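You operate a simulated robot arm through the tools that you are given. There is no shell and no other tool. Be economical: measure what you need, move in short steps, check, and stop when the job is done.

You are at the controls of a simulated two-armed robot. One attempt, no reset.

## Task
Take the white jug labelled "stock" from the lower shelf of the short table and leave it on the grey workbench top. Fetch the label roll labelled "dish soap" from the top of the wooden counter and set it in the red bowl. Close the wooden drawer. Close the wooden cupboard door. Take the pull-top bottle that says "0512" from the top of the wooden counter and put it on the second shop shelf by the wall from the bottom. Put one of the white bottles from the top of the wooden counter on the white plates. Push the small white door shut. Fetch the brown bottle and stand it on the table top before the steel track. Lift the delivery box lid open. The order is free. Set down upright: white jug, pull-top bottle, white bottle, brown bottle.

It is judged by the outcome, as a careful person would: the job done as asked, and still so three seconds after it is handed in. It fails if anything else is knocked over, pushed out of place, dropped, spilled or broken. Lids that push on must go on centred and level and be pressed home; caps that screw on are set level and turned clockwise until they are tight.

## Robot
Two 7-joint arms with two-finger parallel grippers on one trunk, on a base that drives. Base frame: it is fixed to the floor where the robot stands at the start and does not move with it; the origin is under the middle of the robot, x ahead of it, y to its left, z up. Units: m, degrees, N and s.
The left shoulder is at the start at [0.069, 0.115, 0.844], the right one opposite. Places, roughly: brown bottle [-4, -2.5, 1]; delivery box lid [0.5, -9.2, 0.9]; grey workbench top [-4.1, -2.1, 0.9]; label roll [-2, -8, 1]; pull-top bottle [-2.25, -8, 1.25]; red bowl (18x18x6 cm) [-2.4, -7.9, 1.1]; second shop shelf by the wall [-0.2, -6.3, 0.6]; small white door [-3.4, -9.7, 1.2]; table top before the steel track (52x13 cm) [-3.74, -1.66, 0.86]; white bottle [-2, -8.25, 1.25]; white bottle (7x7x30 cm) [-2.2, -8, 1.2]; white bottle (8x8x32 cm) [-2.5, -8.1, 1.2]; white jug [0.5, -0.25, 0.25]; white plates (19x19x3 cm) [-2.7, -8, 1.1]; wooden cupboard door [-1.9, -7.7, 0.4]; wooden drawer [-1.9, -7.8, 0.9]. Payload 1.57 kg a hand.
The TCP of each hand is the grasp point between the finger pads, 0.03 m short of the fingertips. In the tool frame z runs along the fingers and y along their closing line. Largest opening 0.08 m; finger width 0.017, thickness 0.012; the body of the gripper, 0.04 by 0.082 m, starts 0.08 m behind the TCP.
Orientation is that of the tool frame in the base frame, as a unit quaternion [x, y, z, w]. With the fingers straight down and closing along the base's y, the tool's x points along the base's -x, its y along +y and its z along -z.

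## Interface
- The arms move only by the tool step_arm. It takes "left_commands", "right_commands" or both (then of equal length, played together; a hand with none holds still); each is one flat list of numbers, 7 for each row, row after row: the turn, a rotation vector about the tool's x, y, z in degrees, then the shift along the tool's x, y, z in m, then the opening, from 0 (shut) to 1 (fully open). In form: [wx, wy, wz, tx, ty, tz, grip, wx, wy, wz, tx, ty, tz, grip, ...]. A call has 1 to 20 rows; each row shifts and turns the commanded pose from where the row before left it, along the tool's axes as they then stand. Rows are played at 5 a second. More than 0.05 m and 8.6 degrees between two rows, or a gripper value outside its range, and nothing of the call is played. Where a pose cannot be reached the arm comes as near as it can. A force on the tool above 40 N (or 10 N above the force at the start of the call, whichever is more), or a blocked arm, ends the call early, and 0.2 s more pass. The fingers move at their own pace (about 0.108 m/s each) and stop on an object; they squeeze with about 22 N. The grip force told is the motor's: it shows also when the fingers shut on nothing. Time passes only in rows, and 0.2 s behind the last, so rows that do not move let the fingers close. It gives the time, the measured TCP pose, the force on the tool (base axes), the opening and the grip force at its end, in the units of the frame above (readings bear some noise), with the torque about the TCP (base axes, N m) and any sound that the robot's microphone picked up.
- Cameras (640 x 400 px; columns grow to the right, rows downward): "scene" is now at [0.0902, -0.0562, 1.0261]; the picture's right is [-0.69, -0.73, -0.01], its down [-0.68, 0.65, -0.35] and it looks along [0.26, -0.23, -0.94] (base axes); focal length 274 px, centre (320, 200). "left" rides on the left gripper at [0.072, 0.007, -0.122] in its tool frame; the picture's right is [-0.09, 1.00, 0.00], its down [-0.84, -0.08, -0.54] and it looks along [-0.54, -0.05, 0.84] (tool axes); focal length 238 px, centre (320, 200). "right" rides on the right gripper at [0.072, -0.007, -0.122] in its tool frame; the picture's right is [0.09, 1.00, 0.00], its down [-0.84, 0.08, -0.54] and it looks along [-0.54, 0.05, 0.84] (tool axes); focal length 238 px, centre (320, 200). There is no depth. A picture from a camera that has moved, and an enlarged one, comes with that camera's place and axes in the base frame and with its lens.
- grab_frame(camera): a new picture of that camera. No time passes.
- slide_trunk(by): slides the trunk up (or, below 0, down) by that many m; the arms and the scene camera ride with it, the base frame stays. It gives what a move gives, with no picture.
- drive_base(legs): drives the robot by 1 to 6 legs, each [ahead, left, turn to the left] in m, m and degrees, along the robot's own axes; the way and the turn of a leg run together, so that a leg with both is an arc; at most 1.5 m and 180 degrees a leg. The arms and the cameras ride along, it lands a little off, and it stops where it bumps. It gives what a move gives.
- turn_head(pan, tilt): turns the head with the scene camera to pan (to the left, within 86 degrees either way) and tilt (down, from -29 to 69), counted from straight ahead of the robot. It gives what a move gives.
- enlarge(camera, box): a new picture of the part [left, top, right, bottom] of that camera's present view, enlarged. No time passes.
- hand_in(): hands the job in; it is judged then, once.

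Work in short steps. Places have to be worked out from the pictures, the camera data and where the tool is seen: move nearer, look again, correct. Check each grasp and each placing, and mend what went wrong. You have 207 turns and 194 pictures in all, those below and enlarged ones among them. Open the grippers and draw the arms clear of the work before you hand the job in, unless the task says otherwise; then end with one line.

The tools are called after "Call:" as name(argument=value, ...) on one line, values as JSON. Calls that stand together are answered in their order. step_arm: Moves the arms, as the interface text tells. Its arguments: {"type":"object","properties":{"left_commands":{"type":"array","items":{"type":"number"}},"right_commands":{"type":"array","items":{"type":"number"}}},"required":[]} The other tools are called the same way: slide_trunk (by) slides the trunk up or down; drive_base (legs) drives the base; turn_head (pan, tilt) turns the head that bears the scene camera; grab_frame (camera) takes a picture; enlarge (camera, box) takes an enlarged picture of a part of a camera's view; hand_in () hands the job in.

At the start:

```text
time: 0.0
left_eef_pos: [0.2266, -0.016, 0.4764]
left_orientation: [0.0, 1.0, 0.001, 0.001]
left_force: [-0.2, 0.6, 0.4]
left_moment: [-0.04, 0.0, -0.01]
left_width: 0.0802
left_grasp_force: 0.0
right_eef_pos: [0.224, -0.3226, 0.4626]
right_orientation: [-0.001, 1.0, 0.001, 0.0]
right_force: [0.9, 0.2, -0.8]
right_moment: [0.01, 0.02, 0.0]
right_width: 0.08
right_grasp_force: 0.2
trunk travel left (down, up): [-0.478, 0.462]
robot x, y, heading: [0.0012, -0.0057, -0.0]
head pan, tilt: [-43.5, 68.8]
```

scene: 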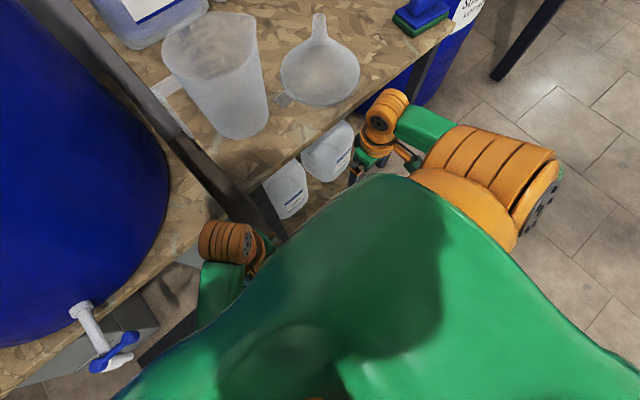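
right: 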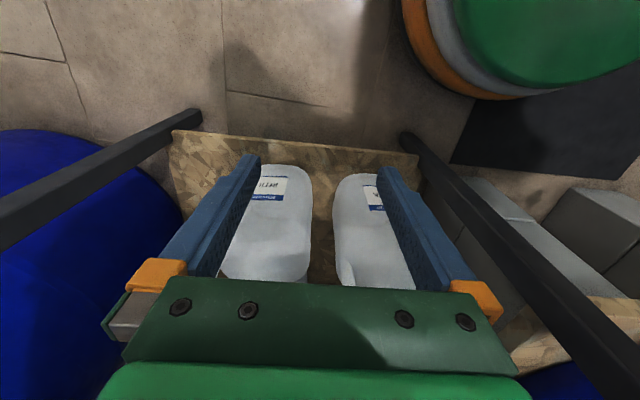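
left: 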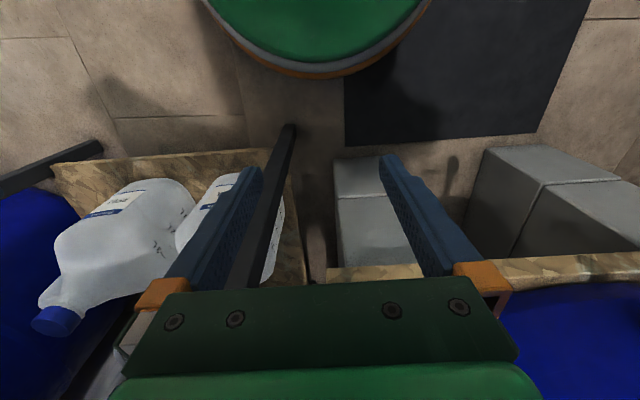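

The right camera shows two jugs on the lower shelf; I enlarge to read the labels and look at the jugs from the left camera.

Call:
enlarge(camera="right", box=[200, 140, 440, 290])

Call:
enlarge(camera="scene", box=[240, 110, 380, 230])

Call:
enlarge(camera="left", box=[20, 140, 320, 340])

```text
2.67 times, centred on (320, 215) of right
camera zoom: at [0.1516, -0.3295, 0.5845], right [-0.09, 1.0, 0.0], down [0.84, 0.08, 0.54], along [0.54, 0.05, -0.84], focal length 636 px, centre (320, 160)
```

zoom: 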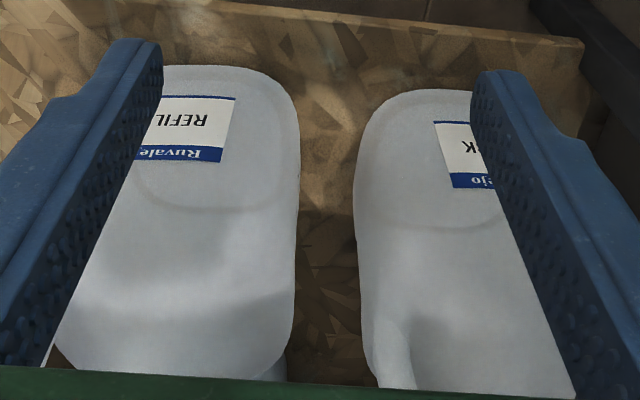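

```text
3.33 times, centred on (310, 170) of scene
camera zoom: at [0.0902, -0.0562, 1.0261], right [-0.69, -0.73, -0.01], down [-0.68, 0.65, -0.35], along [0.26, -0.23, -0.94], focal length 912 px, centre (353, 300)
```

zoom: 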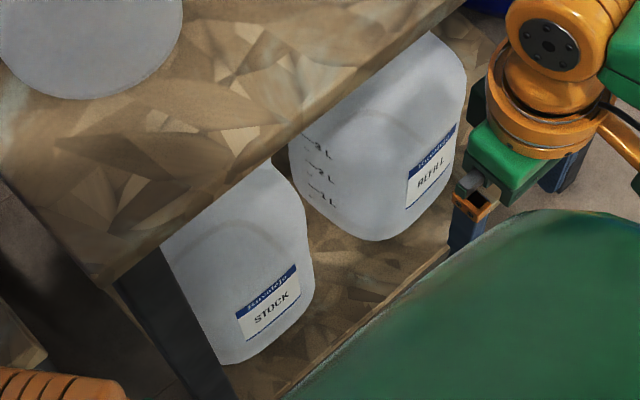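

```text
2.00 times, centred on (170, 240) of left
camera zoom: at [0.1558, -0.0097, 0.5971], right [0.09, 1.0, 0.0], down [0.84, -0.08, 0.54], along [0.54, -0.05, -0.84], focal length 477 px, centre (620, 120)
```

zoom: 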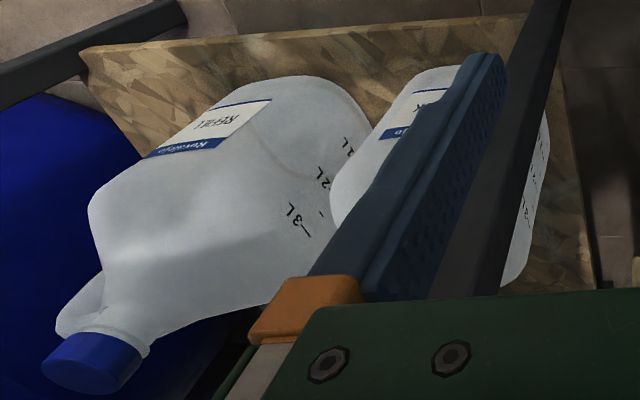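

STOCK is the left (+y) jug, REFILL the right one; both labels face me. I back off and lower the trunk to view the shelf and jug from the front.

Call:
drive_base(legs=[[-0.4, 0, 0]])

Call:
slide_trunk(by=-0.35)

Call:
turn_head(pan=-15, tilt=30)

Call:
grab_frame(camera="scene")

Call:
grab_frame(camera="right")

```text
time: 2.5
left_eef_pos: [-0.1654, -0.0083, 0.4741]
left_orientation: [-0.001, 1.0, -0.008, 0.001]
left_force: [-0.3, -1.0, 0.0]
left_moment: [0.01, 0.04, -0.04]
left_width: 0.0799
left_grasp_force: 0.2
right_eef_pos: [-0.1671, -0.3141, 0.4662]
right_orientation: [-0.002, 1.0, -0.009, 0.001]
right_force: [0.0, -0.5, 0.0]
right_moment: [-0.03, 0.02, -0.04]
right_width: 0.0797
right_grasp_force: 0.1
trunk travel left (down, up): [-0.478, 0.462]
robot x, y, heading: [-0.3977, -0.0002, 0.1]
head pan, tilt: [-43.5, 68.8]
```

```text
time: 5.6
left_eef_pos: [-0.1647, -0.0091, 0.1347]
left_orientation: [0.0, 1.0, -0.008, 0.001]
left_force: [1.5, 0.9, 8.3]
left_moment: [-0.15, 0.89, -0.1]
left_width: 0.08
left_grasp_force: 0.1
right_eef_pos: [-0.167, -0.3146, 0.1254]
right_orientation: [-0.001, 1.0, -0.008, 0.002]
right_force: [-0.1, 0.5, 0.7]
right_moment: [0.0, -0.01, -0.01]
right_width: 0.0801
right_grasp_force: 0.1
trunk travel left (down, up): [-0.136, 0.804]
robot x, y, heading: [-0.3911, -0.0025, 0.3]
head pan, tilt: [-43.5, 68.8]
stopped: the force on the tool passed its limit at 48 N (the readings are from after the stop); the commanded pose is now the measured one
```

```text
time: 6.7
left_eef_pos: [-0.1643, -0.01, 0.1349]
left_orientation: [0.0, 1.0, -0.007, 0.004]
left_force: [-6.3, 0.9, 17.9]
left_moment: [-0.17, 0.73, -0.16]
left_width: 0.0799
left_grasp_force: 0.0
right_eef_pos: [-0.1683, -0.3142, 0.1247]
right_orientation: [-0.002, 1.0, -0.008, 0.003]
right_force: [-0.5, 0.1, 0.7]
right_moment: [0.01, 0.0, -0.01]
right_width: 0.08
right_grasp_force: 0.1
trunk travel left (down, up): [-0.136, 0.804]
robot x, y, heading: [-0.3893, -0.0007, 0.1]
head pan, tilt: [-15.0, 30.0]
```

```text
187 pictures are left
camera scene: at [-0.2573, -0.0254, 0.7352], right [-0.26, -0.97, 0.0], down [-0.48, 0.13, -0.87], along [0.84, -0.22, -0.5], focal length 274 px, centre (320, 200)
```

scene: 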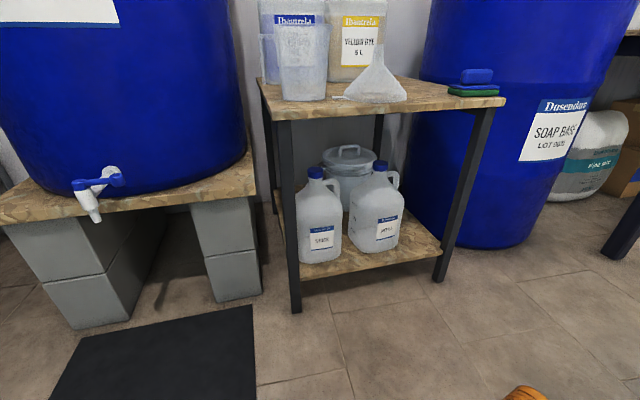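

```text
186 pictures are left
camera right: at [-0.2402, -0.3198, 0.2462], right [-0.1, 1.0, -0.02], down [0.83, 0.09, 0.55], along [0.54, 0.04, -0.84], focal length 238 px, centre (320, 200)
```

right: 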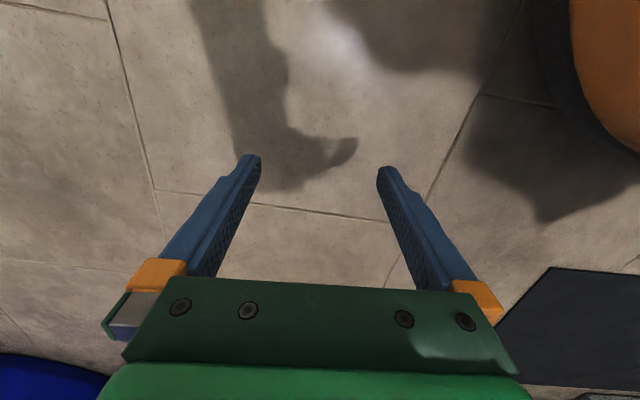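

The left gripper rests on something (probably my base); I raise the trunk slightly and zoom on the jugs.

Call:
slide_trunk(by=0.1)

Call:
turn_head(pan=-15, tilt=28)

Call:
enlarge(camera="scene", box=[260, 110, 440, 280])

```text
time: 8.0
left_eef_pos: [-0.1652, -0.0078, 0.2328]
left_orientation: [-0.001, 1.0, -0.009, 0.001]
left_force: [0.3, 0.4, 0.9]
left_moment: [-0.02, -0.03, 0.0]
left_width: 0.08
left_grasp_force: 0.1
right_eef_pos: [-0.1671, -0.314, 0.2239]
right_orientation: [-0.002, 1.0, -0.008, 0.001]
right_force: [0.1, 0.0, -0.3]
right_moment: [0.0, -0.01, -0.04]
right_width: 0.0801
right_grasp_force: 0.1
trunk travel left (down, up): [-0.236, 0.704]
robot x, y, heading: [-0.387, -0.0026, 0.1]
head pan, tilt: [-15.0, 30.0]
```

```text
time: 8.6
left_eef_pos: [-0.1639, -0.0083, 0.2331]
left_orientation: [0.0, 1.0, -0.009, 0.001]
left_force: [-0.6, 0.2, 0.1]
left_moment: [0.0, 0.0, 0.03]
left_width: 0.0802
left_grasp_force: 0.1
right_eef_pos: [-0.1668, -0.3151, 0.2234]
right_orientation: [-0.001, 1.0, -0.008, 0.001]
right_force: [-0.5, -0.2, 0.1]
right_moment: [0.01, -0.01, -0.01]
right_width: 0.08
right_grasp_force: 0.1
trunk travel left (down, up): [-0.236, 0.704]
robot x, y, heading: [-0.3907, -0.0015, 0.3]
head pan, tilt: [-15.0, 28.0]
```

```text
2.35 times, centred on (350, 195) of scene
camera zoom: at [-0.2539, -0.0238, 0.8376], right [-0.26, -0.97, 0.0], down [-0.45, 0.12, -0.88], along [0.85, -0.23, -0.47], focal length 644 px, centre (249, 212)
```

zoom: 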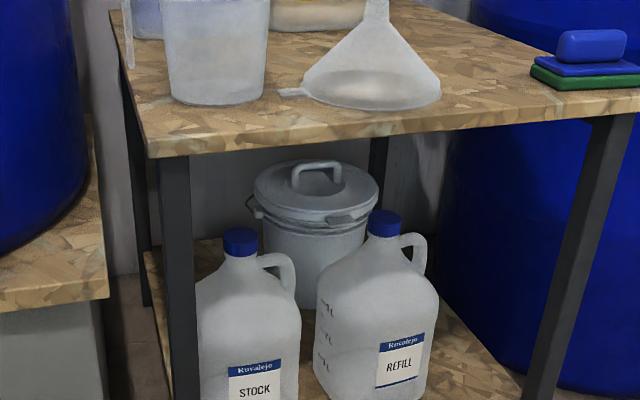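

The jug's blue cap, about 4 cm wide, stands clear at about [0.43, -0.19, 0.41]; I plan to grip it with the right hand pointing forward. First I turn the right tool horizontal in free space and move the left arm aside.

Call:
step_arm(right_commands=[0, -8.2, 0, -0.0192, 0.009, -0.0157, 1, 0, -8.2, 0, -0.0211, 0.009, -0.0129, 1, 0, -8.2, 0, -0.0227, 0.009, -0.0098, 1, 0, -8.2, 0, -0.024, 0.009, -0.0061, 1, 0, -8.2, 0, -0.0246, 0.009, -0.0027, 1, 0, -8.2, 0, -0.0247, 0.009, 0.0007, 1, 0, -8.2, 0, -0.0244, 0.009, 0.0042, 1, 0, -8.2, 0, -0.0236, 0.009, 0.0075, 1, 0, -8.2, 0, -0.0221, 0.009, 0.0111, 1, 0, -8.2, 0, -0.0204, 0.009, 0.0141, 1, 0, -8.2, 0, -0.0182, 0.009, 0.0168, 1], left_commands=[0, 0, 0, 0, 0.014, -0.01, 1, 0, 0, 0, 0, 0.014, -0.01, 1, 0, 0, 0, 0, 0.014, -0.01, 1, 0, 0, 0, 0, 0.014, -0.01, 1, 0, 0, 0, 0, 0.014, -0.01, 1, 0, 0, 0, 0, 0.014, -0.01, 1, 0, 0, 0, 0, 0.014, -0.01, 1, 0, 0, 0, 0, 0.014, -0.01, 1, 0, 0, 0, 0, 0.014, -0.01, 1, 0, 0, 0, 0, 0.014, -0.01, 1, 0, 0, 0, 0, 0.014, -0.01, 1])

Call:
grab_frame(camera="right")

Call:
grab_frame(camera="scene")

```text
time: 11.0
left_eef_pos: [-0.1604, 0.1475, 0.339]
left_orientation: [0.0, 1.0, -0.009, 0.0]
left_force: [-0.1, 0.6, 0.7]
left_moment: [-0.02, -0.02, -0.03]
left_width: 0.0801
left_grasp_force: 0.2
left hand out of reach, approached as far as the arm can: row 11
right_eef_pos: [0.0423, -0.2095, 0.3959]
right_orientation: [-0.007, 0.705, -0.005, 0.709]
right_force: [0.6, 0.1, 0.2]
right_moment: [0.0, -0.02, 0.03]
right_width: 0.0798
right_grasp_force: 0.0
trunk travel left (down, up): [-0.236, 0.704]
robot x, y, heading: [-0.3897, -0.0015, 0.3]
head pan, tilt: [-15.0, 28.0]
```

```text
184 pictures are left
camera right: at [-0.0797, -0.2192, 0.3239], right [0.0, 0.99, -0.11], down [-0.55, 0.09, 0.83], along [0.84, 0.06, 0.54], focal length 238 px, centre (320, 200)
```

right: 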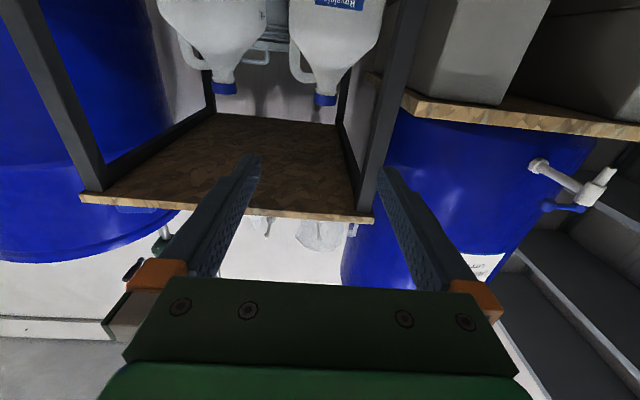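

```text
183 pictures are left
camera scene: at [-0.2538, -0.0237, 0.8376], right [-0.26, -0.97, 0.0], down [-0.45, 0.12, -0.88], along [0.85, -0.23, -0.47], focal length 274 px, centre (320, 200)
```

scene: 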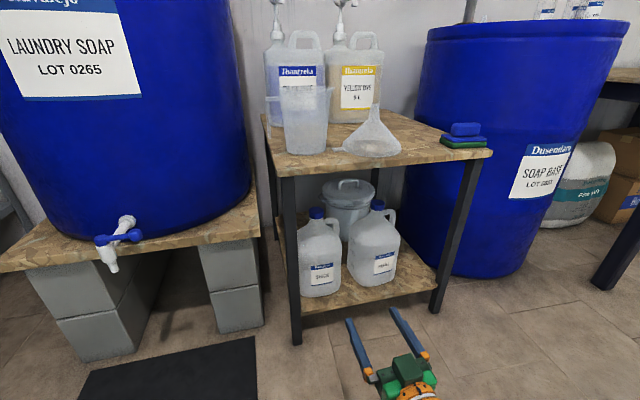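

Triangulating both views, the STOCK cap is at about [0.434, -0.198, 0.414]. I drive 0.30 m ahead, and look again.

Call:
drive_base(legs=[[0.3, 0.012, 0]])

Call:
grab_frame(camera="right")

Call:
grab_frame(camera="scene")

```text
time: 13.1
left_eef_pos: [0.1407, 0.16, 0.3412]
left_orientation: [0.0, 1.0, -0.007, 0.001]
left_force: [0.2, -0.8, -0.4]
left_moment: [-0.03, 0.0, 0.01]
left_width: 0.08
left_grasp_force: 0.0
right_eef_pos: [0.3414, -0.1958, 0.3976]
right_orientation: [-0.007, 0.705, -0.005, 0.709]
right_force: [0.0, 1.7, 0.4]
right_moment: [0.01, 0.01, -0.02]
right_width: 0.0799
right_grasp_force: 0.1
trunk travel left (down, up): [-0.236, 0.704]
robot x, y, heading: [-0.0901, 0.0148, 0.0]
head pan, tilt: [-15.0, 28.0]
```

```text
182 pictures are left
camera right: at [0.2203, -0.2055, 0.3251], right [0.0, 0.99, -0.11], down [-0.55, 0.09, 0.83], along [0.84, 0.06, 0.54], focal length 238 px, centre (320, 200)
```

right: 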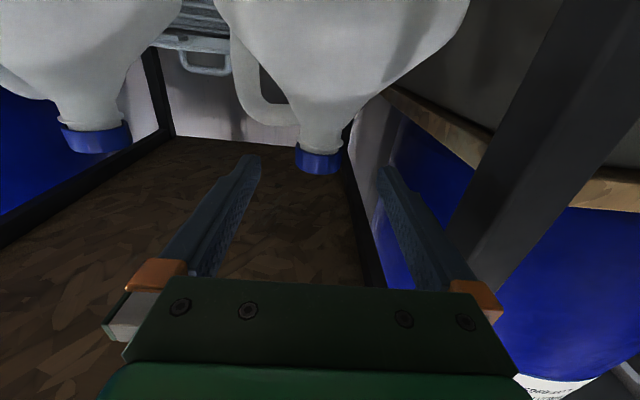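

```text
181 pictures are left
camera scene: at [0.0461, -0.0228, 0.8391], right [-0.26, -0.97, -0.02], down [-0.45, 0.14, -0.88], along [0.85, -0.22, -0.47], focal length 274 px, centre (320, 200)
```

scene: 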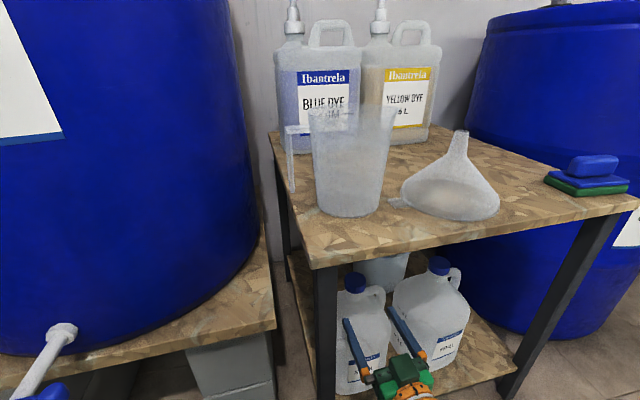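

Cap refines to about [0.434, -0.195, 0.418]. I raise the hand 2.1 cm and drive the last 9 cm so the fingers straddle the cap.

Call:
step_arm(right_commands=[0, 0, 0, -0.0105, 0, 0, 1, 0, 0, 0, -0.0105, 0, 0, 1])

Call:
drive_base(legs=[[0.09, 0, 0]])

Call:
grab_frame(camera="right")

```text
time: 13.7
left_eef_pos: [0.1409, 0.1658, 0.3385]
left_orientation: [0.001, 1.0, -0.014, 0.002]
left_force: [0.5, 0.8, -0.8]
left_moment: [0.01, -0.02, -0.02]
left_width: 0.0799
left_grasp_force: 0.1
right_eef_pos: [0.3408, -0.1901, 0.4213]
right_orientation: [-0.011, 0.705, -0.011, 0.709]
right_force: [0.0, -1.1, 0.2]
right_moment: [0.02, -0.01, 0.02]
right_width: 0.0799
right_grasp_force: 0.0
trunk travel left (down, up): [-0.236, 0.704]
robot x, y, heading: [-0.0921, 0.0111, 0.1]
head pan, tilt: [-15.0, 28.0]
```

```text
time: 14.8
left_eef_pos: [0.2494, 0.1858, 0.3385]
left_orientation: [0.007, 1.0, -0.014, -0.001]
left_force: [-0.5, 0.4, 0.5]
left_moment: [-0.02, -0.01, -0.01]
left_width: 0.0799
left_grasp_force: 0.1
right_eef_pos: [0.4505, -0.168, 0.4195]
right_orientation: [-0.008, 0.703, -0.01, 0.711]
right_force: [0.2, 0.4, 0.6]
right_moment: [-0.02, -0.01, -0.05]
right_width: 0.0801
right_grasp_force: 0.2
trunk travel left (down, up): [-0.236, 0.704]
robot x, y, heading: [0.0193, 0.0391, -0.1]
head pan, tilt: [-15.0, 28.0]
```

```text
180 pictures are left
camera right: at [0.3301, -0.1775, 0.3486], right [0.0, 0.99, -0.12], down [-0.55, 0.1, 0.83], along [0.83, 0.06, 0.55], focal length 238 px, centre (320, 200)
```

right: 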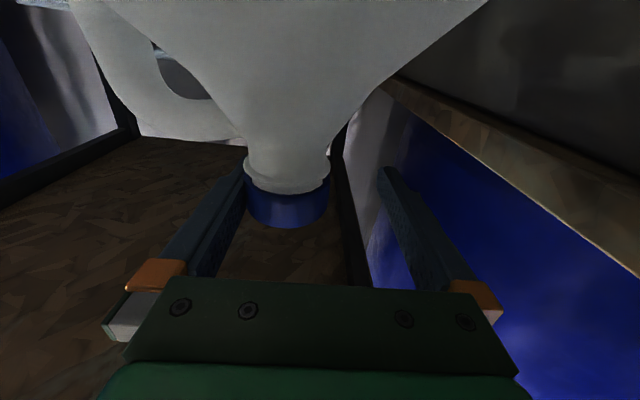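

The drive drifted 2 cm left; I shift the hand right and slightly back to centre on the cap.

Call:
step_arm(right_commands=[0, 0, 0, 0, -0.011, -0.005, 1, 0, 0, 0, 0, -0.011, -0.005, 1])

Call:
grab_frame(camera="right")

```text
time: 15.4
left_eef_pos: [0.2468, 0.1834, 0.3379]
left_orientation: [0.008, 1.0, -0.016, -0.002]
left_force: [0.2, 0.0, -0.5]
left_moment: [-0.02, 0.02, 0.02]
left_width: 0.0797
left_grasp_force: 0.1
right_eef_pos: [0.4416, -0.1899, 0.4227]
right_orientation: [-0.01, 0.703, -0.011, 0.711]
right_force: [-0.3, 0.4, -0.8]
right_moment: [0.02, -0.02, 0.01]
right_width: 0.0801
right_grasp_force: 0.1
trunk travel left (down, up): [-0.236, 0.704]
robot x, y, heading: [0.0165, 0.0407, 0.1]
head pan, tilt: [-15.0, 28.0]
```

```text
179 pictures are left
camera right: at [0.3191, -0.1985, 0.35], right [0.0, 0.99, -0.12], down [-0.55, 0.1, 0.83], along [0.83, 0.07, 0.55], focal length 238 px, centre (320, 200)
```

right: 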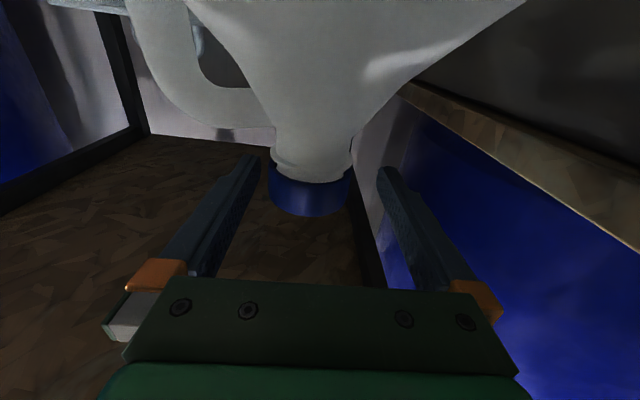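

The cap is centred between the fingers; close.

Call:
step_arm(right_commands=[0, 0, 0, 0, -0.003, 0, 0.5, 0, 0, 0, 0, 0, 0, 0, 0, 0, 0, 0, 0, 0, 0, 0, 0, 0, 0, 0, 0, 0])

Call:
grab_frame(camera="right")

```text
time: 16.4
left_eef_pos: [0.248, 0.1865, 0.3391]
left_orientation: [0.008, 1.0, -0.014, -0.002]
left_force: [0.2, 0.1, -0.8]
left_moment: [-0.01, -0.01, 0.03]
left_width: 0.08
left_grasp_force: 0.0
right_eef_pos: [0.4408, -0.1907, 0.4236]
right_orientation: [-0.011, 0.703, -0.011, 0.711]
right_force: [-0.1, 0.1, 0.4]
right_moment: [0.03, -0.04, 0.01]
right_width: 0.0431
right_grasp_force: 21.7
trunk travel left (down, up): [-0.236, 0.704]
robot x, y, heading: [0.0205, 0.0404, 0.3]
head pan, tilt: [-15.0, 28.0]
```

```text
178 pictures are left
camera right: at [0.3192, -0.2004, 0.3503], right [0.0, 0.99, -0.12], down [-0.55, 0.1, 0.83], along [0.83, 0.07, 0.55], focal length 238 px, centre (320, 200)
```

right: 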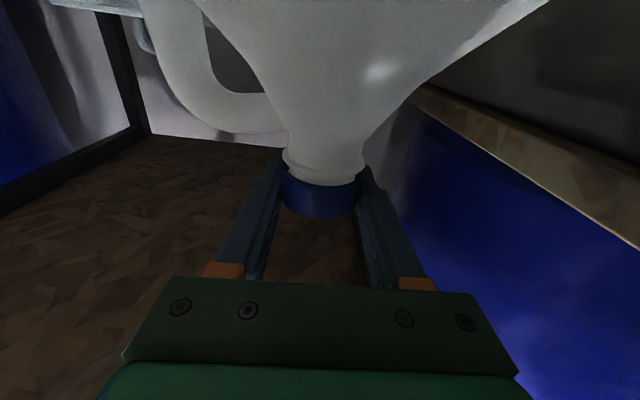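

The cap is gripped at 43 mm. I lift 3 cm with the trunk and check load and picture.

Call:
slide_trunk(by=0.03)

Call:
grab_frame(camera="scene")

```text
time: 16.9
left_eef_pos: [0.2425, 0.1876, 0.3513]
left_orientation: [0.006, 1.0, -0.024, -0.005]
left_force: [-1.4, -3.4, -2.6]
left_moment: [0.57, -0.12, -0.1]
left_width: 0.0803
left_grasp_force: 0.0
right_eef_pos: [0.4355, -0.1878, 0.4438]
right_orientation: [-0.02, 0.705, -0.018, 0.709]
right_force: [-0.4, 0.1, -1.5]
right_moment: [0.0, 0.0, 0.02]
right_width: 0.0431
right_grasp_force: 22.3
trunk travel left (down, up): [-0.253, 0.687]
robot x, y, heading: [0.0133, 0.0341, 0.0]
head pan, tilt: [-15.0, 28.0]
stopped: the force on the tool passed its limit at 82 N (the readings are from after the stop); the commanded pose is now the measured one
```

```text
177 pictures are left
camera scene: at [0.1488, -0.0123, 0.8576], right [-0.26, -0.97, -0.03], down [-0.45, 0.14, -0.88], along [0.85, -0.22, -0.47], focal length 274 px, centre (320, 200)
```

scene: 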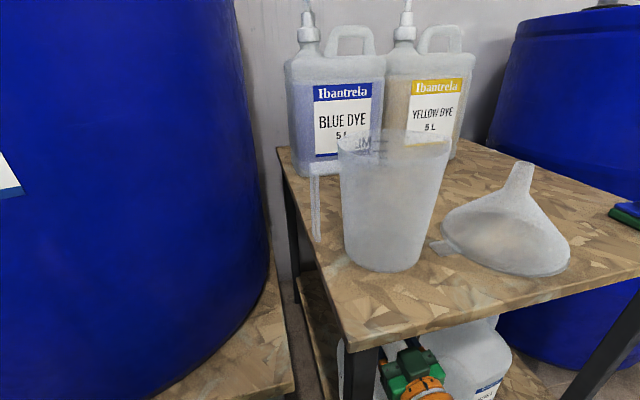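

The lift stopped on a force, likely at the left hand near the drum platform/tap. I look through the left camera.

Call:
grab_frame(camera="left")

Call:
turn_head(pan=20, tilt=60)

Call:
grab_frame(camera="scene")

```text
176 pictures are left
camera left: at [0.1734, 0.2011, 0.4734], right [0.1, 0.99, -0.05], down [0.84, -0.06, 0.54], along [0.53, -0.1, -0.84], focal length 238 px, centre (320, 200)
```

left: 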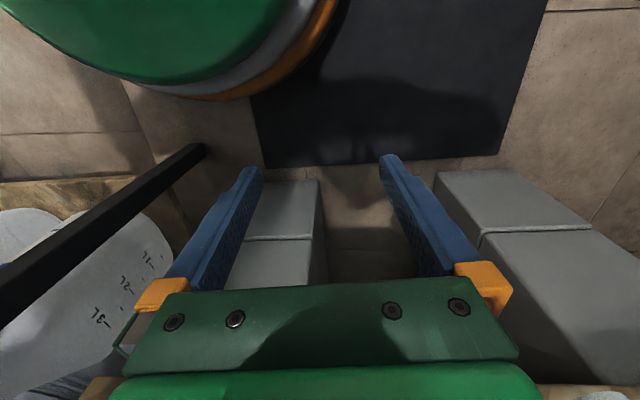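

```text
time: 17.9
left_eef_pos: [0.2429, 0.1885, 0.3509]
left_orientation: [0.005, 1.0, -0.021, -0.003]
left_force: [-0.9, -13.3, -14.7]
left_moment: [1.7, 0.28, -0.34]
left_width: 0.0799
left_grasp_force: 0.2
right_eef_pos: [0.4345, -0.1883, 0.4439]
right_orientation: [-0.018, 0.703, -0.019, 0.711]
right_force: [-0.8, -1.1, -1.3]
right_moment: [-0.01, -0.02, 0.01]
right_width: 0.0427
right_grasp_force: 21.9
trunk travel left (down, up): [-0.253, 0.687]
robot x, y, heading: [0.0111, 0.0326, 0.1]
head pan, tilt: [20.0, 60.0]
```

```text
175 pictures are left
camera scene: at [0.1221, 0.0352, 0.8126], right [0.34, -0.94, -0.02], down [-0.81, -0.28, -0.52], along [0.48, 0.19, -0.86], focal length 274 px, centre (320, 200)
```

scene: 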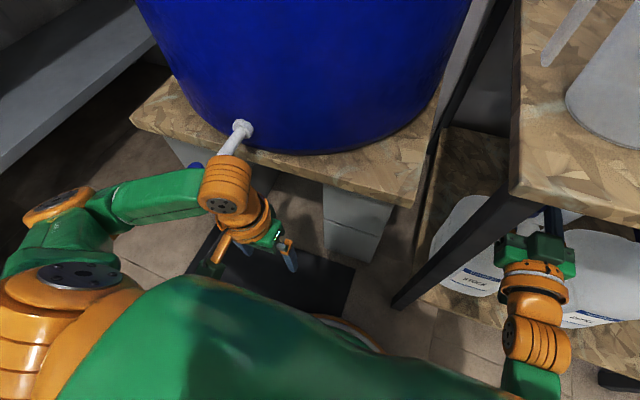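

The left wrist is pressed up under the tap. I lower and withdraw the left hand first.

Call:
step_arm(left_commands=[0, 0, 0, 0, 0, 0.015, 1, 0, 0, 0, 0, 0, 0.015, 1, 0, 0, 0, 0.02, 0, 0.01, 1, 0, 0, 0, 0.02, -0.01, 0, 1, 0, 0, 0, 0.02, -0.02, 0, 1, 0, 0, 0, 0.02, -0.02, 0, 1])

Call:
grab_frame(camera="scene")

Call:
grab_frame(camera="right")

```text
time: 19.3
left_eef_pos: [0.1886, 0.1332, 0.2916]
left_orientation: [0.003, 1.0, -0.026, -0.007]
left_force: [-0.5, 0.2, -0.7]
left_moment: [0.02, -0.02, 0.02]
left_width: 0.08
left_grasp_force: 0.2
left hand out of reach, approached as far as the arm can: row 4, 5, 6
right_eef_pos: [0.4395, -0.1839, 0.4423]
right_orientation: [-0.024, 0.705, -0.022, 0.708]
right_force: [0.7, 0.3, -0.9]
right_moment: [0.0, 0.01, 0.01]
right_width: 0.0431
right_grasp_force: 22.4
trunk travel left (down, up): [-0.253, 0.687]
robot x, y, heading: [0.0124, 0.0317, -0.2]
head pan, tilt: [20.0, 60.0]
```

```text
174 pictures are left
camera scene: at [0.1271, 0.0432, 0.8117], right [0.34, -0.94, -0.02], down [-0.81, -0.29, -0.51], along [0.47, 0.19, -0.86], focal length 274 px, centre (320, 200)
```

scene: 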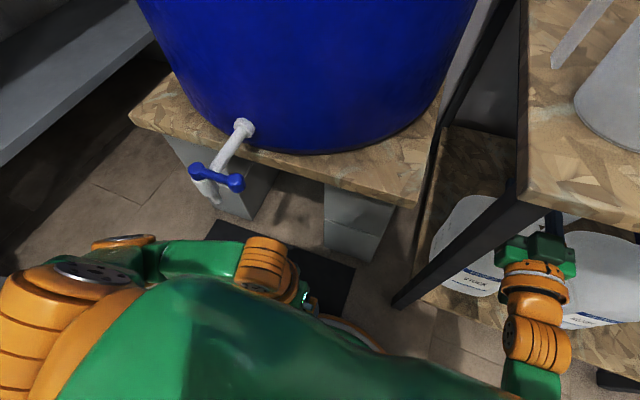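

```text
173 pictures are left
camera right: at [0.3167, -0.1957, 0.3713], right [0.0, 0.99, -0.15], down [-0.55, 0.13, 0.83], along [0.84, 0.08, 0.54], focal length 238 px, centre (320, 200)
```

right: 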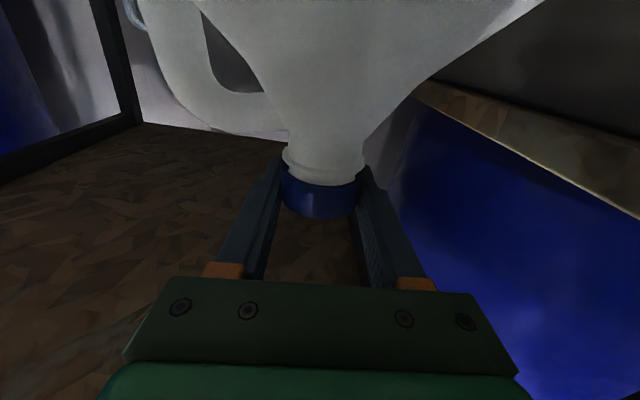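

Tap is free and undamaged; jug hangs 2 cm above the shelf. I lift slightly more, then back out straight.

Call:
slide_trunk(by=0.02)

Call:
drive_base(legs=[[-0.15, 0, 0], [-0.35, 0, 0]])

Call:
turn_head(pan=-15, tilt=45)

Call:
grab_frame(camera="scene")

```text
time: 19.9
left_eef_pos: [0.1895, 0.1334, 0.3121]
left_orientation: [0.005, 1.0, -0.026, -0.006]
left_force: [0.1, 0.2, 1.1]
left_moment: [-0.04, -0.01, 0.01]
left_width: 0.0801
left_grasp_force: 0.0
right_eef_pos: [0.44, -0.1847, 0.4625]
right_orientation: [-0.021, 0.706, -0.023, 0.708]
right_force: [0.1, -0.4, -1.3]
right_moment: [0.03, -0.02, -0.04]
right_width: 0.0427
right_grasp_force: 21.8
trunk travel left (down, up): [-0.273, 0.667]
robot x, y, heading: [0.018, 0.0329, -0.2]
head pan, tilt: [20.0, 60.0]
```

```text
time: 23.2
left_eef_pos: [-0.3145, 0.1345, 0.3083]
left_orientation: [0.003, 1.0, -0.027, -0.008]
left_force: [0.2, 0.1, 0.5]
left_moment: [-0.04, -0.01, -0.01]
left_width: 0.0796
left_grasp_force: 0.1
right_eef_pos: [-0.0643, -0.1825, 0.4624]
right_orientation: [-0.023, 0.706, -0.02, 0.708]
right_force: [-0.3, -0.7, -2.1]
right_moment: [0.02, -0.01, 0.02]
right_width: 0.0431
right_grasp_force: 22.0
trunk travel left (down, up): [-0.273, 0.667]
robot x, y, heading: [-0.4908, 0.0332, 0.0]
head pan, tilt: [20.0, 60.0]
```

```text
time: 24.2
left_eef_pos: [-0.3154, 0.1349, 0.3091]
left_orientation: [0.003, 1.0, -0.027, -0.008]
left_force: [-0.3, -0.5, 0.1]
left_moment: [-0.01, -0.02, -0.02]
left_width: 0.0798
left_grasp_force: 0.1
right_eef_pos: [-0.0652, -0.1811, 0.4615]
right_orientation: [-0.023, 0.706, -0.021, 0.707]
right_force: [0.9, 1.1, -1.1]
right_moment: [0.0, 0.01, -0.02]
right_width: 0.043
right_grasp_force: 22.1
trunk travel left (down, up): [-0.273, 0.667]
robot x, y, heading: [-0.4902, 0.0353, -0.2]
head pan, tilt: [-15.0, 45.0]
```

```text
172 pictures are left
camera scene: at [-0.3603, 0.0135, 0.8488], right [-0.26, -0.97, 0.0], down [-0.68, 0.18, -0.71], along [0.68, -0.18, -0.71], focal length 274 px, centre (320, 200)
```

scene: 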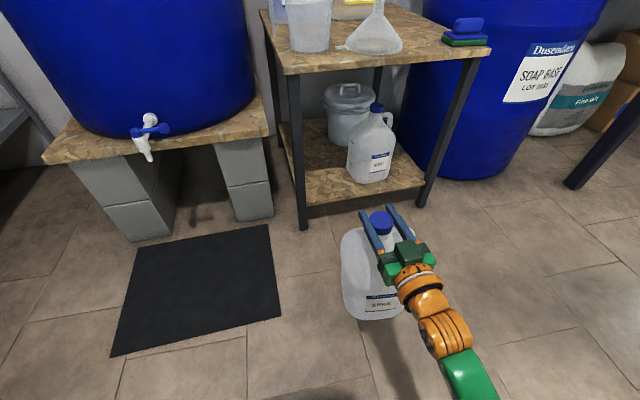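

Jug is out, upright. I raise the trunk and turn right by 100° to see the way to the workbench.

Call:
slide_trunk(by=0.45)

Call:
drive_base(legs=[[0, 0, -100]])

Call:
turn_head(pan=0, tilt=15)

Call:
grab_frame(camera="scene")

Call:
turn_head(pan=-70, tilt=15)

Call:
grab_frame(camera="scene")

```text
refused: 0.45 is not a number from -0.4 to 0.4
```

```text
time: 28.8
left_eef_pos: [-0.4199, -0.1539, 0.3101]
left_orientation: [0.766, 0.643, -0.011, -0.026]
left_force: [-0.8, -0.1, 0.5]
left_moment: [0.02, -0.07, -0.01]
left_width: 0.0799
left_grasp_force: 0.0
right_eef_pos: [-0.7743, -0.3486, 0.4609]
right_orientation: [-0.524, -0.473, 0.554, -0.441]
right_force: [0.1, -0.5, -0.6]
right_moment: [-0.02, -0.01, 0.01]
right_width: 0.043
right_grasp_force: 22.0
trunk travel left (down, up): [-0.273, 0.667]
robot x, y, heading: [-0.493, 0.0338, -99.5]
head pan, tilt: [-15.0, 45.0]
```

```text
time: 29.8
left_eef_pos: [-0.4195, -0.1549, 0.309]
left_orientation: [0.766, 0.643, -0.012, -0.026]
left_force: [-0.7, -0.2, 0.3]
left_moment: [-0.02, -0.01, 0.01]
left_width: 0.0801
left_grasp_force: 0.0
right_eef_pos: [-0.7744, -0.3497, 0.4623]
right_orientation: [-0.524, -0.474, 0.554, -0.441]
right_force: [-0.6, 0.9, -0.9]
right_moment: [-0.03, -0.02, 0.0]
right_width: 0.0433
right_grasp_force: 22.4
trunk travel left (down, up): [-0.273, 0.667]
robot x, y, heading: [-0.4907, 0.0334, -99.7]
head pan, tilt: [0.0, 15.0]
```

```text
171 pictures are left
camera scene: at [-0.513, -0.1073, 0.8956], right [-0.99, 0.17, 0.0], down [0.04, 0.26, -0.97], along [-0.16, -0.95, -0.26], focal length 274 px, centre (320, 200)
```

scene: 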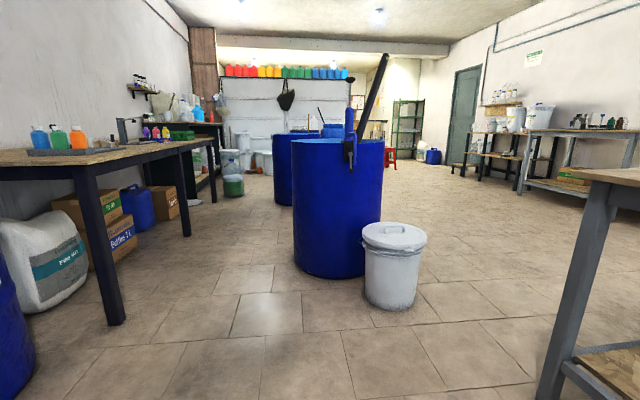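

```text
time: 31.2
left_eef_pos: [-0.4217, -0.1546, 0.3102]
left_orientation: [0.766, 0.643, -0.012, -0.026]
left_force: [1.0, 0.2, 0.4]
left_moment: [0.02, 0.01, 0.0]
left_width: 0.08
left_grasp_force: 0.1
right_eef_pos: [-0.7731, -0.3488, 0.4623]
right_orientation: [-0.524, -0.474, 0.554, -0.441]
right_force: [-0.4, 0.1, -1.1]
right_moment: [0.01, -0.05, 0.02]
right_width: 0.043
right_grasp_force: 21.8
trunk travel left (down, up): [-0.273, 0.667]
robot x, y, heading: [-0.4886, 0.0367, -99.6]
head pan, tilt: [-70.0, 15.0]
```

```text
170 pictures are left
camera scene: at [-0.5894, -0.0323, 0.8957], right [-0.18, 0.98, 0.0], down [0.25, 0.05, -0.97], along [-0.95, -0.18, -0.26], focal length 274 px, centre (320, 200)
```

scene: 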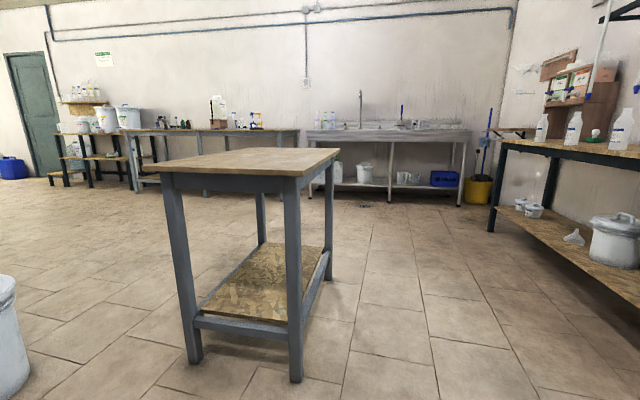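

The workbench is along the far wall; a small table stands between at x -1.3..-2.15, y -0.25..-0.7. I raise the trunk, face -x and drive down the corridor at y≈0.3.

Call:
slide_trunk(by=0.4)

Call:
drive_base(legs=[[0, 0, -80.4], [0.5, -0.3, 0], [1.5, 0, 0], [0.3, 0, 0]])

Call:
turn_head(pan=40, tilt=20)

Call:
grab_frame(camera="scene")

```text
time: 35.0
left_eef_pos: [-0.4207, -0.1553, 0.7089]
left_orientation: [0.765, 0.643, -0.011, -0.026]
left_force: [0.6, 0.0, -0.6]
left_moment: [-0.03, 0.01, -0.01]
left_width: 0.0803
left_grasp_force: 0.1
right_eef_pos: [-0.7748, -0.3487, 0.8614]
right_orientation: [-0.525, -0.472, 0.554, -0.441]
right_force: [-0.2, -1.0, -1.4]
right_moment: [0.0, -0.04, 0.01]
right_width: 0.0434
right_grasp_force: 22.0
trunk travel left (down, up): [-0.673, 0.267]
robot x, y, heading: [-0.489, 0.0384, -99.3]
head pan, tilt: [-70.0, 15.0]
```

```text
time: 50.5
left_eef_pos: [-2.9891, 0.2538, 0.71]
left_orientation: [1.0, -0.015, 0.008, -0.026]
left_force: [0.4, 0.1, 0.3]
left_moment: [0.0, 0.04, -0.01]
left_width: 0.0798
left_grasp_force: 0.0
right_eef_pos: [-3.2306, 0.5751, 0.8625]
right_orientation: [-0.706, -0.015, 0.707, 0.031]
right_force: [0.2, 0.5, -1.6]
right_moment: [0.0, 0.05, 0.01]
right_width: 0.0429
right_grasp_force: 21.7
trunk travel left (down, up): [-0.673, 0.267]
robot x, y, heading: [-2.8079, 0.3496, 178.7]
head pan, tilt: [-70.0, 15.0]
```

```text
time: 52.4
left_eef_pos: [-2.989, 0.2527, 0.7088]
left_orientation: [0.999, -0.016, 0.009, -0.027]
left_force: [-0.8, 0.0, -0.5]
left_moment: [-0.03, -0.04, 0.02]
left_width: 0.0801
left_grasp_force: 0.1
right_eef_pos: [-3.2315, 0.5746, 0.8613]
right_orientation: [-0.706, -0.015, 0.707, 0.03]
right_force: [0.1, 0.8, -0.9]
right_moment: [0.0, 0.0, 0.0]
right_width: 0.0431
right_grasp_force: 22.0
trunk travel left (down, up): [-0.673, 0.267]
robot x, y, heading: [-2.814, 0.347, 178.8]
head pan, tilt: [40.0, 20.0]
```

```text
169 pictures are left
camera scene: at [-2.935, 0.2919, 1.2875], right [-0.62, 0.78, 0.0], down [0.27, 0.21, -0.94], along [-0.73, -0.59, -0.34], focal length 274 px, centre (320, 200)
```

scene: 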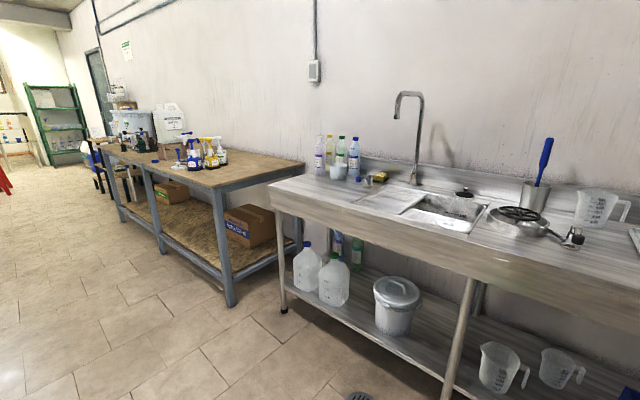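

The grey bench runs y≈-0.9..-3.1 with front edge x≈-3.6; its near end is empty. I drive sideways opposite it, raise trunk and arm so the jug clears the top.

Call:
drive_base(legs=[[0, 1.5, 0], [0, 0.2, 1.2]])

Call:
slide_trunk(by=0.265)

Call:
step_arm(right_commands=[0, 0, 0, -0.02, 0, 0, 0, 0, 0, 0, -0.02, 0, 0, 0, 0, 0, 0, -0.02, 0, 0, 0, 0, 0, 0, -0.02, 0, 0, 0, 0, 0, 0, -0.02, 0, 0, 0])

Call:
turn_head(pan=0, tilt=35)

Call:
grab_frame(camera="scene")

```text
time: 61.0
left_eef_pos: [-3.0352, -1.4332, 0.7099]
left_orientation: [1.0, -0.01, 0.009, -0.027]
left_force: [-0.8, 0.0, 0.9]
left_moment: [0.03, 0.01, 0.0]
left_width: 0.08
left_grasp_force: 0.0
right_eef_pos: [-3.2817, -1.1139, 0.8606]
right_orientation: [-0.706, -0.017, 0.707, 0.028]
right_force: [-0.5, 0.3, -1.6]
right_moment: [-0.04, -0.01, 0.05]
right_width: 0.0431
right_grasp_force: 21.9
trunk travel left (down, up): [-0.673, 0.267]
robot x, y, heading: [-2.8586, -1.341, 179.2]
head pan, tilt: [40.0, 20.0]
```

```text
time: 63.7
left_eef_pos: [-3.0364, -1.4347, 0.9745]
left_orientation: [1.0, -0.011, 0.008, -0.026]
left_force: [0.1, -0.1, 0.4]
left_moment: [0.01, 0.02, 0.05]
left_width: 0.08
left_grasp_force: 0.0
right_eef_pos: [-3.2798, -1.1156, 1.1262]
right_orientation: [-0.706, -0.017, 0.707, 0.027]
right_force: [0.4, -0.3, -1.0]
right_moment: [-0.01, 0.02, 0.0]
right_width: 0.0434
right_grasp_force: 21.9
trunk travel left (down, up): [-0.938, 0.002]
robot x, y, heading: [-2.8575, -1.3366, 179.4]
head pan, tilt: [40.0, 20.0]
```

```text
time: 64.9
left_eef_pos: [-3.0365, -1.4346, 0.974]
left_orientation: [1.0, -0.011, 0.009, -0.026]
left_force: [-0.5, -0.2, -0.3]
left_moment: [0.0, -0.02, 0.01]
left_width: 0.0798
left_grasp_force: 0.0
right_eef_pos: [-3.2893, -1.119, 1.2211]
right_orientation: [-0.706, -0.019, 0.707, 0.027]
right_force: [0.4, -0.5, -1.2]
right_moment: [0.02, 0.03, 0.0]
right_width: 0.0434
right_grasp_force: 22.1
right hand out of reach, approached as far as the arm can: row 5
trunk travel left (down, up): [-0.938, 0.002]
robot x, y, heading: [-2.8585, -1.341, 179.1]
head pan, tilt: [40.0, 20.0]
```

```text
time: 65.9
left_eef_pos: [-3.0359, -1.4351, 0.9743]
left_orientation: [1.0, -0.012, 0.009, -0.028]
left_force: [-0.6, -1.1, 0.4]
left_moment: [-0.01, 0.01, -0.02]
left_width: 0.0799
left_grasp_force: 0.1
right_eef_pos: [-3.2892, -1.1185, 1.222]
right_orientation: [-0.706, -0.018, 0.708, 0.027]
right_force: [-0.6, 0.5, -0.9]
right_moment: [-0.04, -0.01, -0.01]
right_width: 0.0432
right_grasp_force: 21.8
trunk travel left (down, up): [-0.938, 0.002]
robot x, y, heading: [-2.8624, -1.3373, 179.3]
head pan, tilt: [0.0, 35.0]
```

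```text
168 pictures are left
camera scene: at [-2.9973, -1.3356, 1.5287], right [0.01, 1.0, 0.0], down [0.57, -0.01, -0.82], along [-0.82, 0.01, -0.57], focal length 274 px, centre (320, 200)
```

scene: 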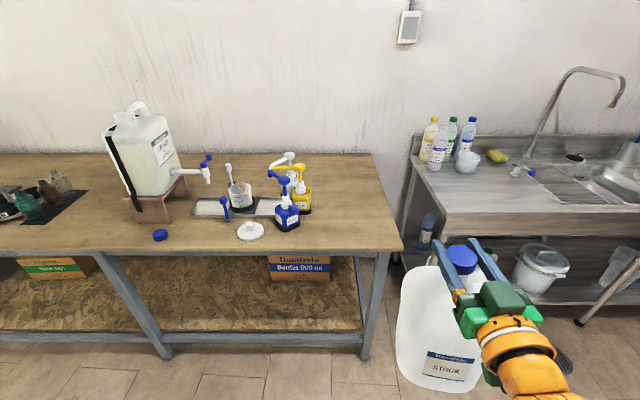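

Bench top z≈0.86, front edge x≈-3.67, end y≈-1.05; the free corner is y -1.07..-1.33. I shift left 9 cm, then drive ahead 0.44 m so the jug is over that corner.

Call:
drive_base(legs=[[0, 0.09, 0], [0.44, 0, 0]])

Call:
step_arm(right_commands=[0, 0, 0, 0.01, 0, 0.015, 0, 0, 0, 0, 0.015, 0, 0.015, 0])

Call:
turn_head(pan=-20, tilt=50)

Call:
grab_frame(camera="scene")

Call:
grab_frame(camera="right")

```text
time: 69.3
left_eef_pos: [-3.4756, -1.5204, 0.9755]
left_orientation: [1.0, -0.008, 0.007, -0.028]
left_force: [0.2, -0.1, 0.1]
left_moment: [0.0, 0.0, 0.0]
left_width: 0.0797
left_grasp_force: 0.0
right_eef_pos: [-3.7295, -1.206, 1.2222]
right_orientation: [-0.705, -0.02, 0.708, 0.026]
right_force: [0.0, 0.5, -1.1]
right_moment: [-0.03, 0.01, 0.0]
right_width: 0.0433
right_grasp_force: 21.9
trunk travel left (down, up): [-0.938, 0.002]
robot x, y, heading: [-3.3047, -1.4233, 179.4]
head pan, tilt: [0.0, 35.0]
```

```text
time: 69.9
left_eef_pos: [-3.4766, -1.5199, 0.9747]
left_orientation: [1.0, -0.008, 0.008, -0.027]
left_force: [0.3, -0.7, 0.1]
left_moment: [-0.02, 0.0, -0.04]
left_width: 0.0799
left_grasp_force: 0.0
right_eef_pos: [-3.7625, -1.2035, 1.1964]
right_orientation: [-0.706, -0.021, 0.708, 0.024]
right_force: [-0.2, 0.0, -1.5]
right_moment: [-0.02, -0.02, 0.02]
right_width: 0.0432
right_grasp_force: 22.4
trunk travel left (down, up): [-0.938, 0.002]
robot x, y, heading: [-3.2988, -1.4205, 179.8]
head pan, tilt: [0.0, 35.0]
```

```text
time: 70.7
left_eef_pos: [-3.4768, -1.521, 0.9743]
left_orientation: [1.0, -0.007, 0.008, -0.029]
left_force: [-0.1, -0.4, -0.2]
left_moment: [0.02, 0.02, 0.02]
left_width: 0.0801
left_grasp_force: 0.0
right_eef_pos: [-3.7619, -1.2048, 1.1982]
right_orientation: [-0.706, -0.021, 0.708, 0.024]
right_force: [0.0, 0.0, -1.8]
right_moment: [0.0, 0.03, 0.02]
right_width: 0.0431
right_grasp_force: 21.9
trunk travel left (down, up): [-0.938, 0.002]
robot x, y, heading: [-3.3007, -1.4208, 179.3]
head pan, tilt: [-20.0, 50.0]
```

```text
167 pictures are left
camera scene: at [-3.4227, -1.3948, 1.507], right [0.35, 0.94, 0.0], down [0.72, -0.27, -0.64], along [-0.6, 0.22, -0.77], focal length 274 px, centre (320, 200)
```

scene: 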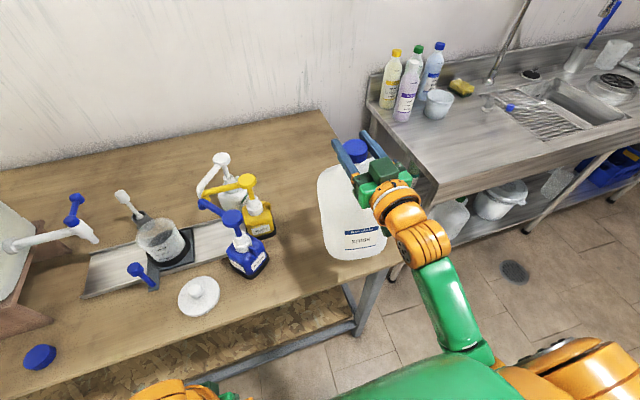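

```text
166 pictures are left
camera right: at [-3.6398, -1.1946, 1.1259], right [-0.01, -0.99, -0.16], down [0.54, -0.13, 0.83], along [-0.84, -0.08, 0.54], focal length 238 px, centre (320, 200)
```

right: 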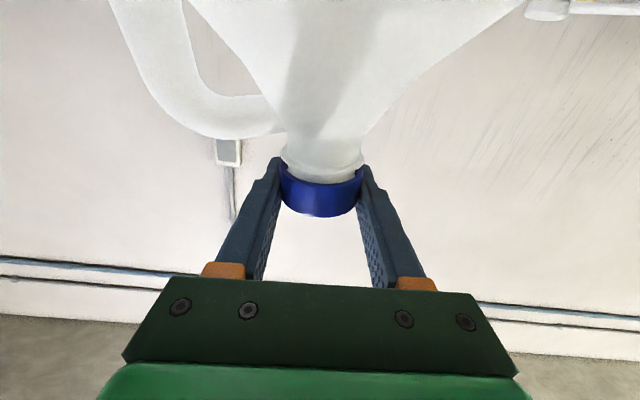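

The jug hangs about 5 cm over the bench. I extend 4 cm further in and lower 4 cm.

Call:
step_arm(right_commands=[0, 0, 0, 0.0, 0, 0.02, 0, 0, 0, 0, 0, 0, 0.02, 0, 0, 0, 0, 0.015, 0, 0, 0, 0, 0, 0, 0.015, 0, 0, 0, 0, 0, 0, 0.01, 0, 0, 0])

Call:
grab_frame(camera="scene")

```text
time: 71.9
left_eef_pos: [-3.4769, -1.5203, 0.9742]
left_orientation: [1.0, -0.008, 0.01, -0.028]
left_force: [0.1, -0.2, -0.1]
left_moment: [-0.02, 0.0, 0.02]
left_width: 0.0797
left_grasp_force: 0.0
right_eef_pos: [-3.8004, -1.2023, 1.1568]
right_orientation: [-0.706, -0.021, 0.708, 0.025]
right_force: [-0.1, 0.8, -0.2]
right_moment: [-0.05, 0.04, 0.0]
right_width: 0.043
right_grasp_force: 22.1
trunk travel left (down, up): [-0.938, 0.002]
robot x, y, heading: [-3.3021, -1.425, 179.6]
head pan, tilt: [-20.0, 50.0]
```

```text
165 pictures are left
camera scene: at [-3.4233, -1.3948, 1.5069], right [0.35, 0.94, 0.0], down [0.72, -0.27, -0.64], along [-0.6, 0.22, -0.77], focal length 274 px, centre (320, 200)
```

scene: 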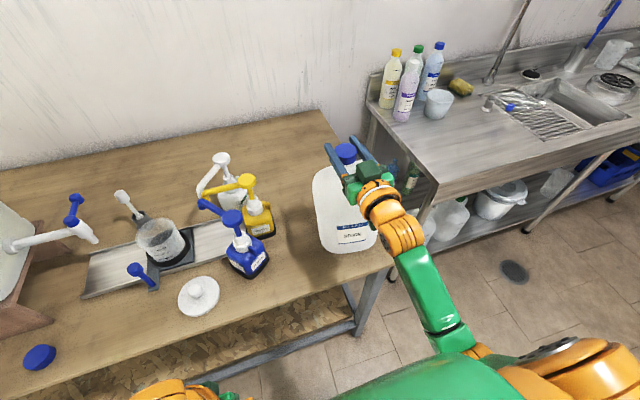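

The load has dropped to near zero, so it's about touching; I lower gently a little more.

Call:
step_arm(right_commands=[0, 0, 0, 0.004, 0, 0, 0, 0, 0, 0, 0.004, 0, 0, 0])

```text
time: 72.5
left_eef_pos: [-3.4767, -1.52, 0.9731]
left_orientation: [1.0, -0.008, 0.008, -0.026]
left_force: [0.0, -0.2, 0.8]
left_moment: [-0.03, -0.02, -0.02]
left_width: 0.0799
left_grasp_force: 0.1
right_eef_pos: [-3.8012, -1.2019, 1.1486]
right_orientation: [-0.706, -0.021, 0.707, 0.025]
right_force: [0.6, -0.9, -1.6]
right_moment: [0.0, -0.02, -0.01]
right_width: 0.043
right_grasp_force: 22.1
trunk travel left (down, up): [-0.938, 0.002]
robot x, y, heading: [-3.2942, -1.4193, 179.7]
head pan, tilt: [-20.0, 50.0]
```

Call:
step_arm(right_commands=[0, 0, 0, 0.004, 0, 0, 0, 0, 0, 0, 0.004, 0, 0, 0])

Call:
enlarge(camera="scene", box=[280, 120, 440, 290])

```text
time: 73.1
left_eef_pos: [-3.4718, -1.5218, 0.9752]
left_orientation: [1.0, -0.007, 0.007, -0.028]
left_force: [0.5, 0.8, 0.3]
left_moment: [0.0, -0.01, -0.02]
left_width: 0.08
left_grasp_force: 0.1
right_eef_pos: [-3.7976, -1.2018, 1.1474]
right_orientation: [-0.702, -0.02, 0.712, 0.024]
right_force: [-2.0, 2.3, 18.5]
right_moment: [-0.15, 0.21, -0.01]
right_width: 0.043
right_grasp_force: 22.0
trunk travel left (down, up): [-0.938, 0.002]
robot x, y, heading: [-3.2998, -1.4191, 179.2]
head pan, tilt: [-20.0, 50.0]
```

```text
2.35 times, centred on (360, 205) of scene
camera zoom: at [-3.4167, -1.3962, 1.5078], right [0.35, 0.94, 0.0], down [0.72, -0.27, -0.65], along [-0.61, 0.23, -0.76], focal length 644 px, centre (226, 188)
```

zoom: 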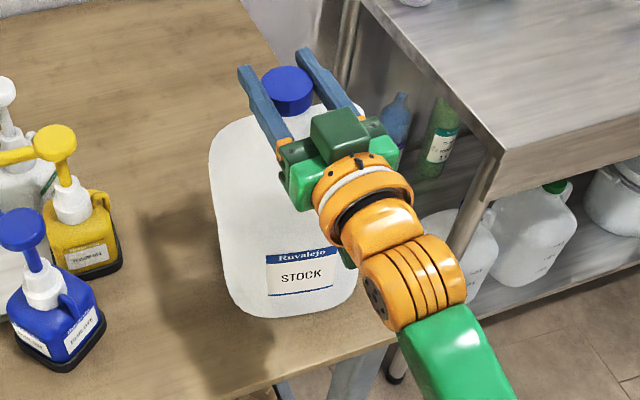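

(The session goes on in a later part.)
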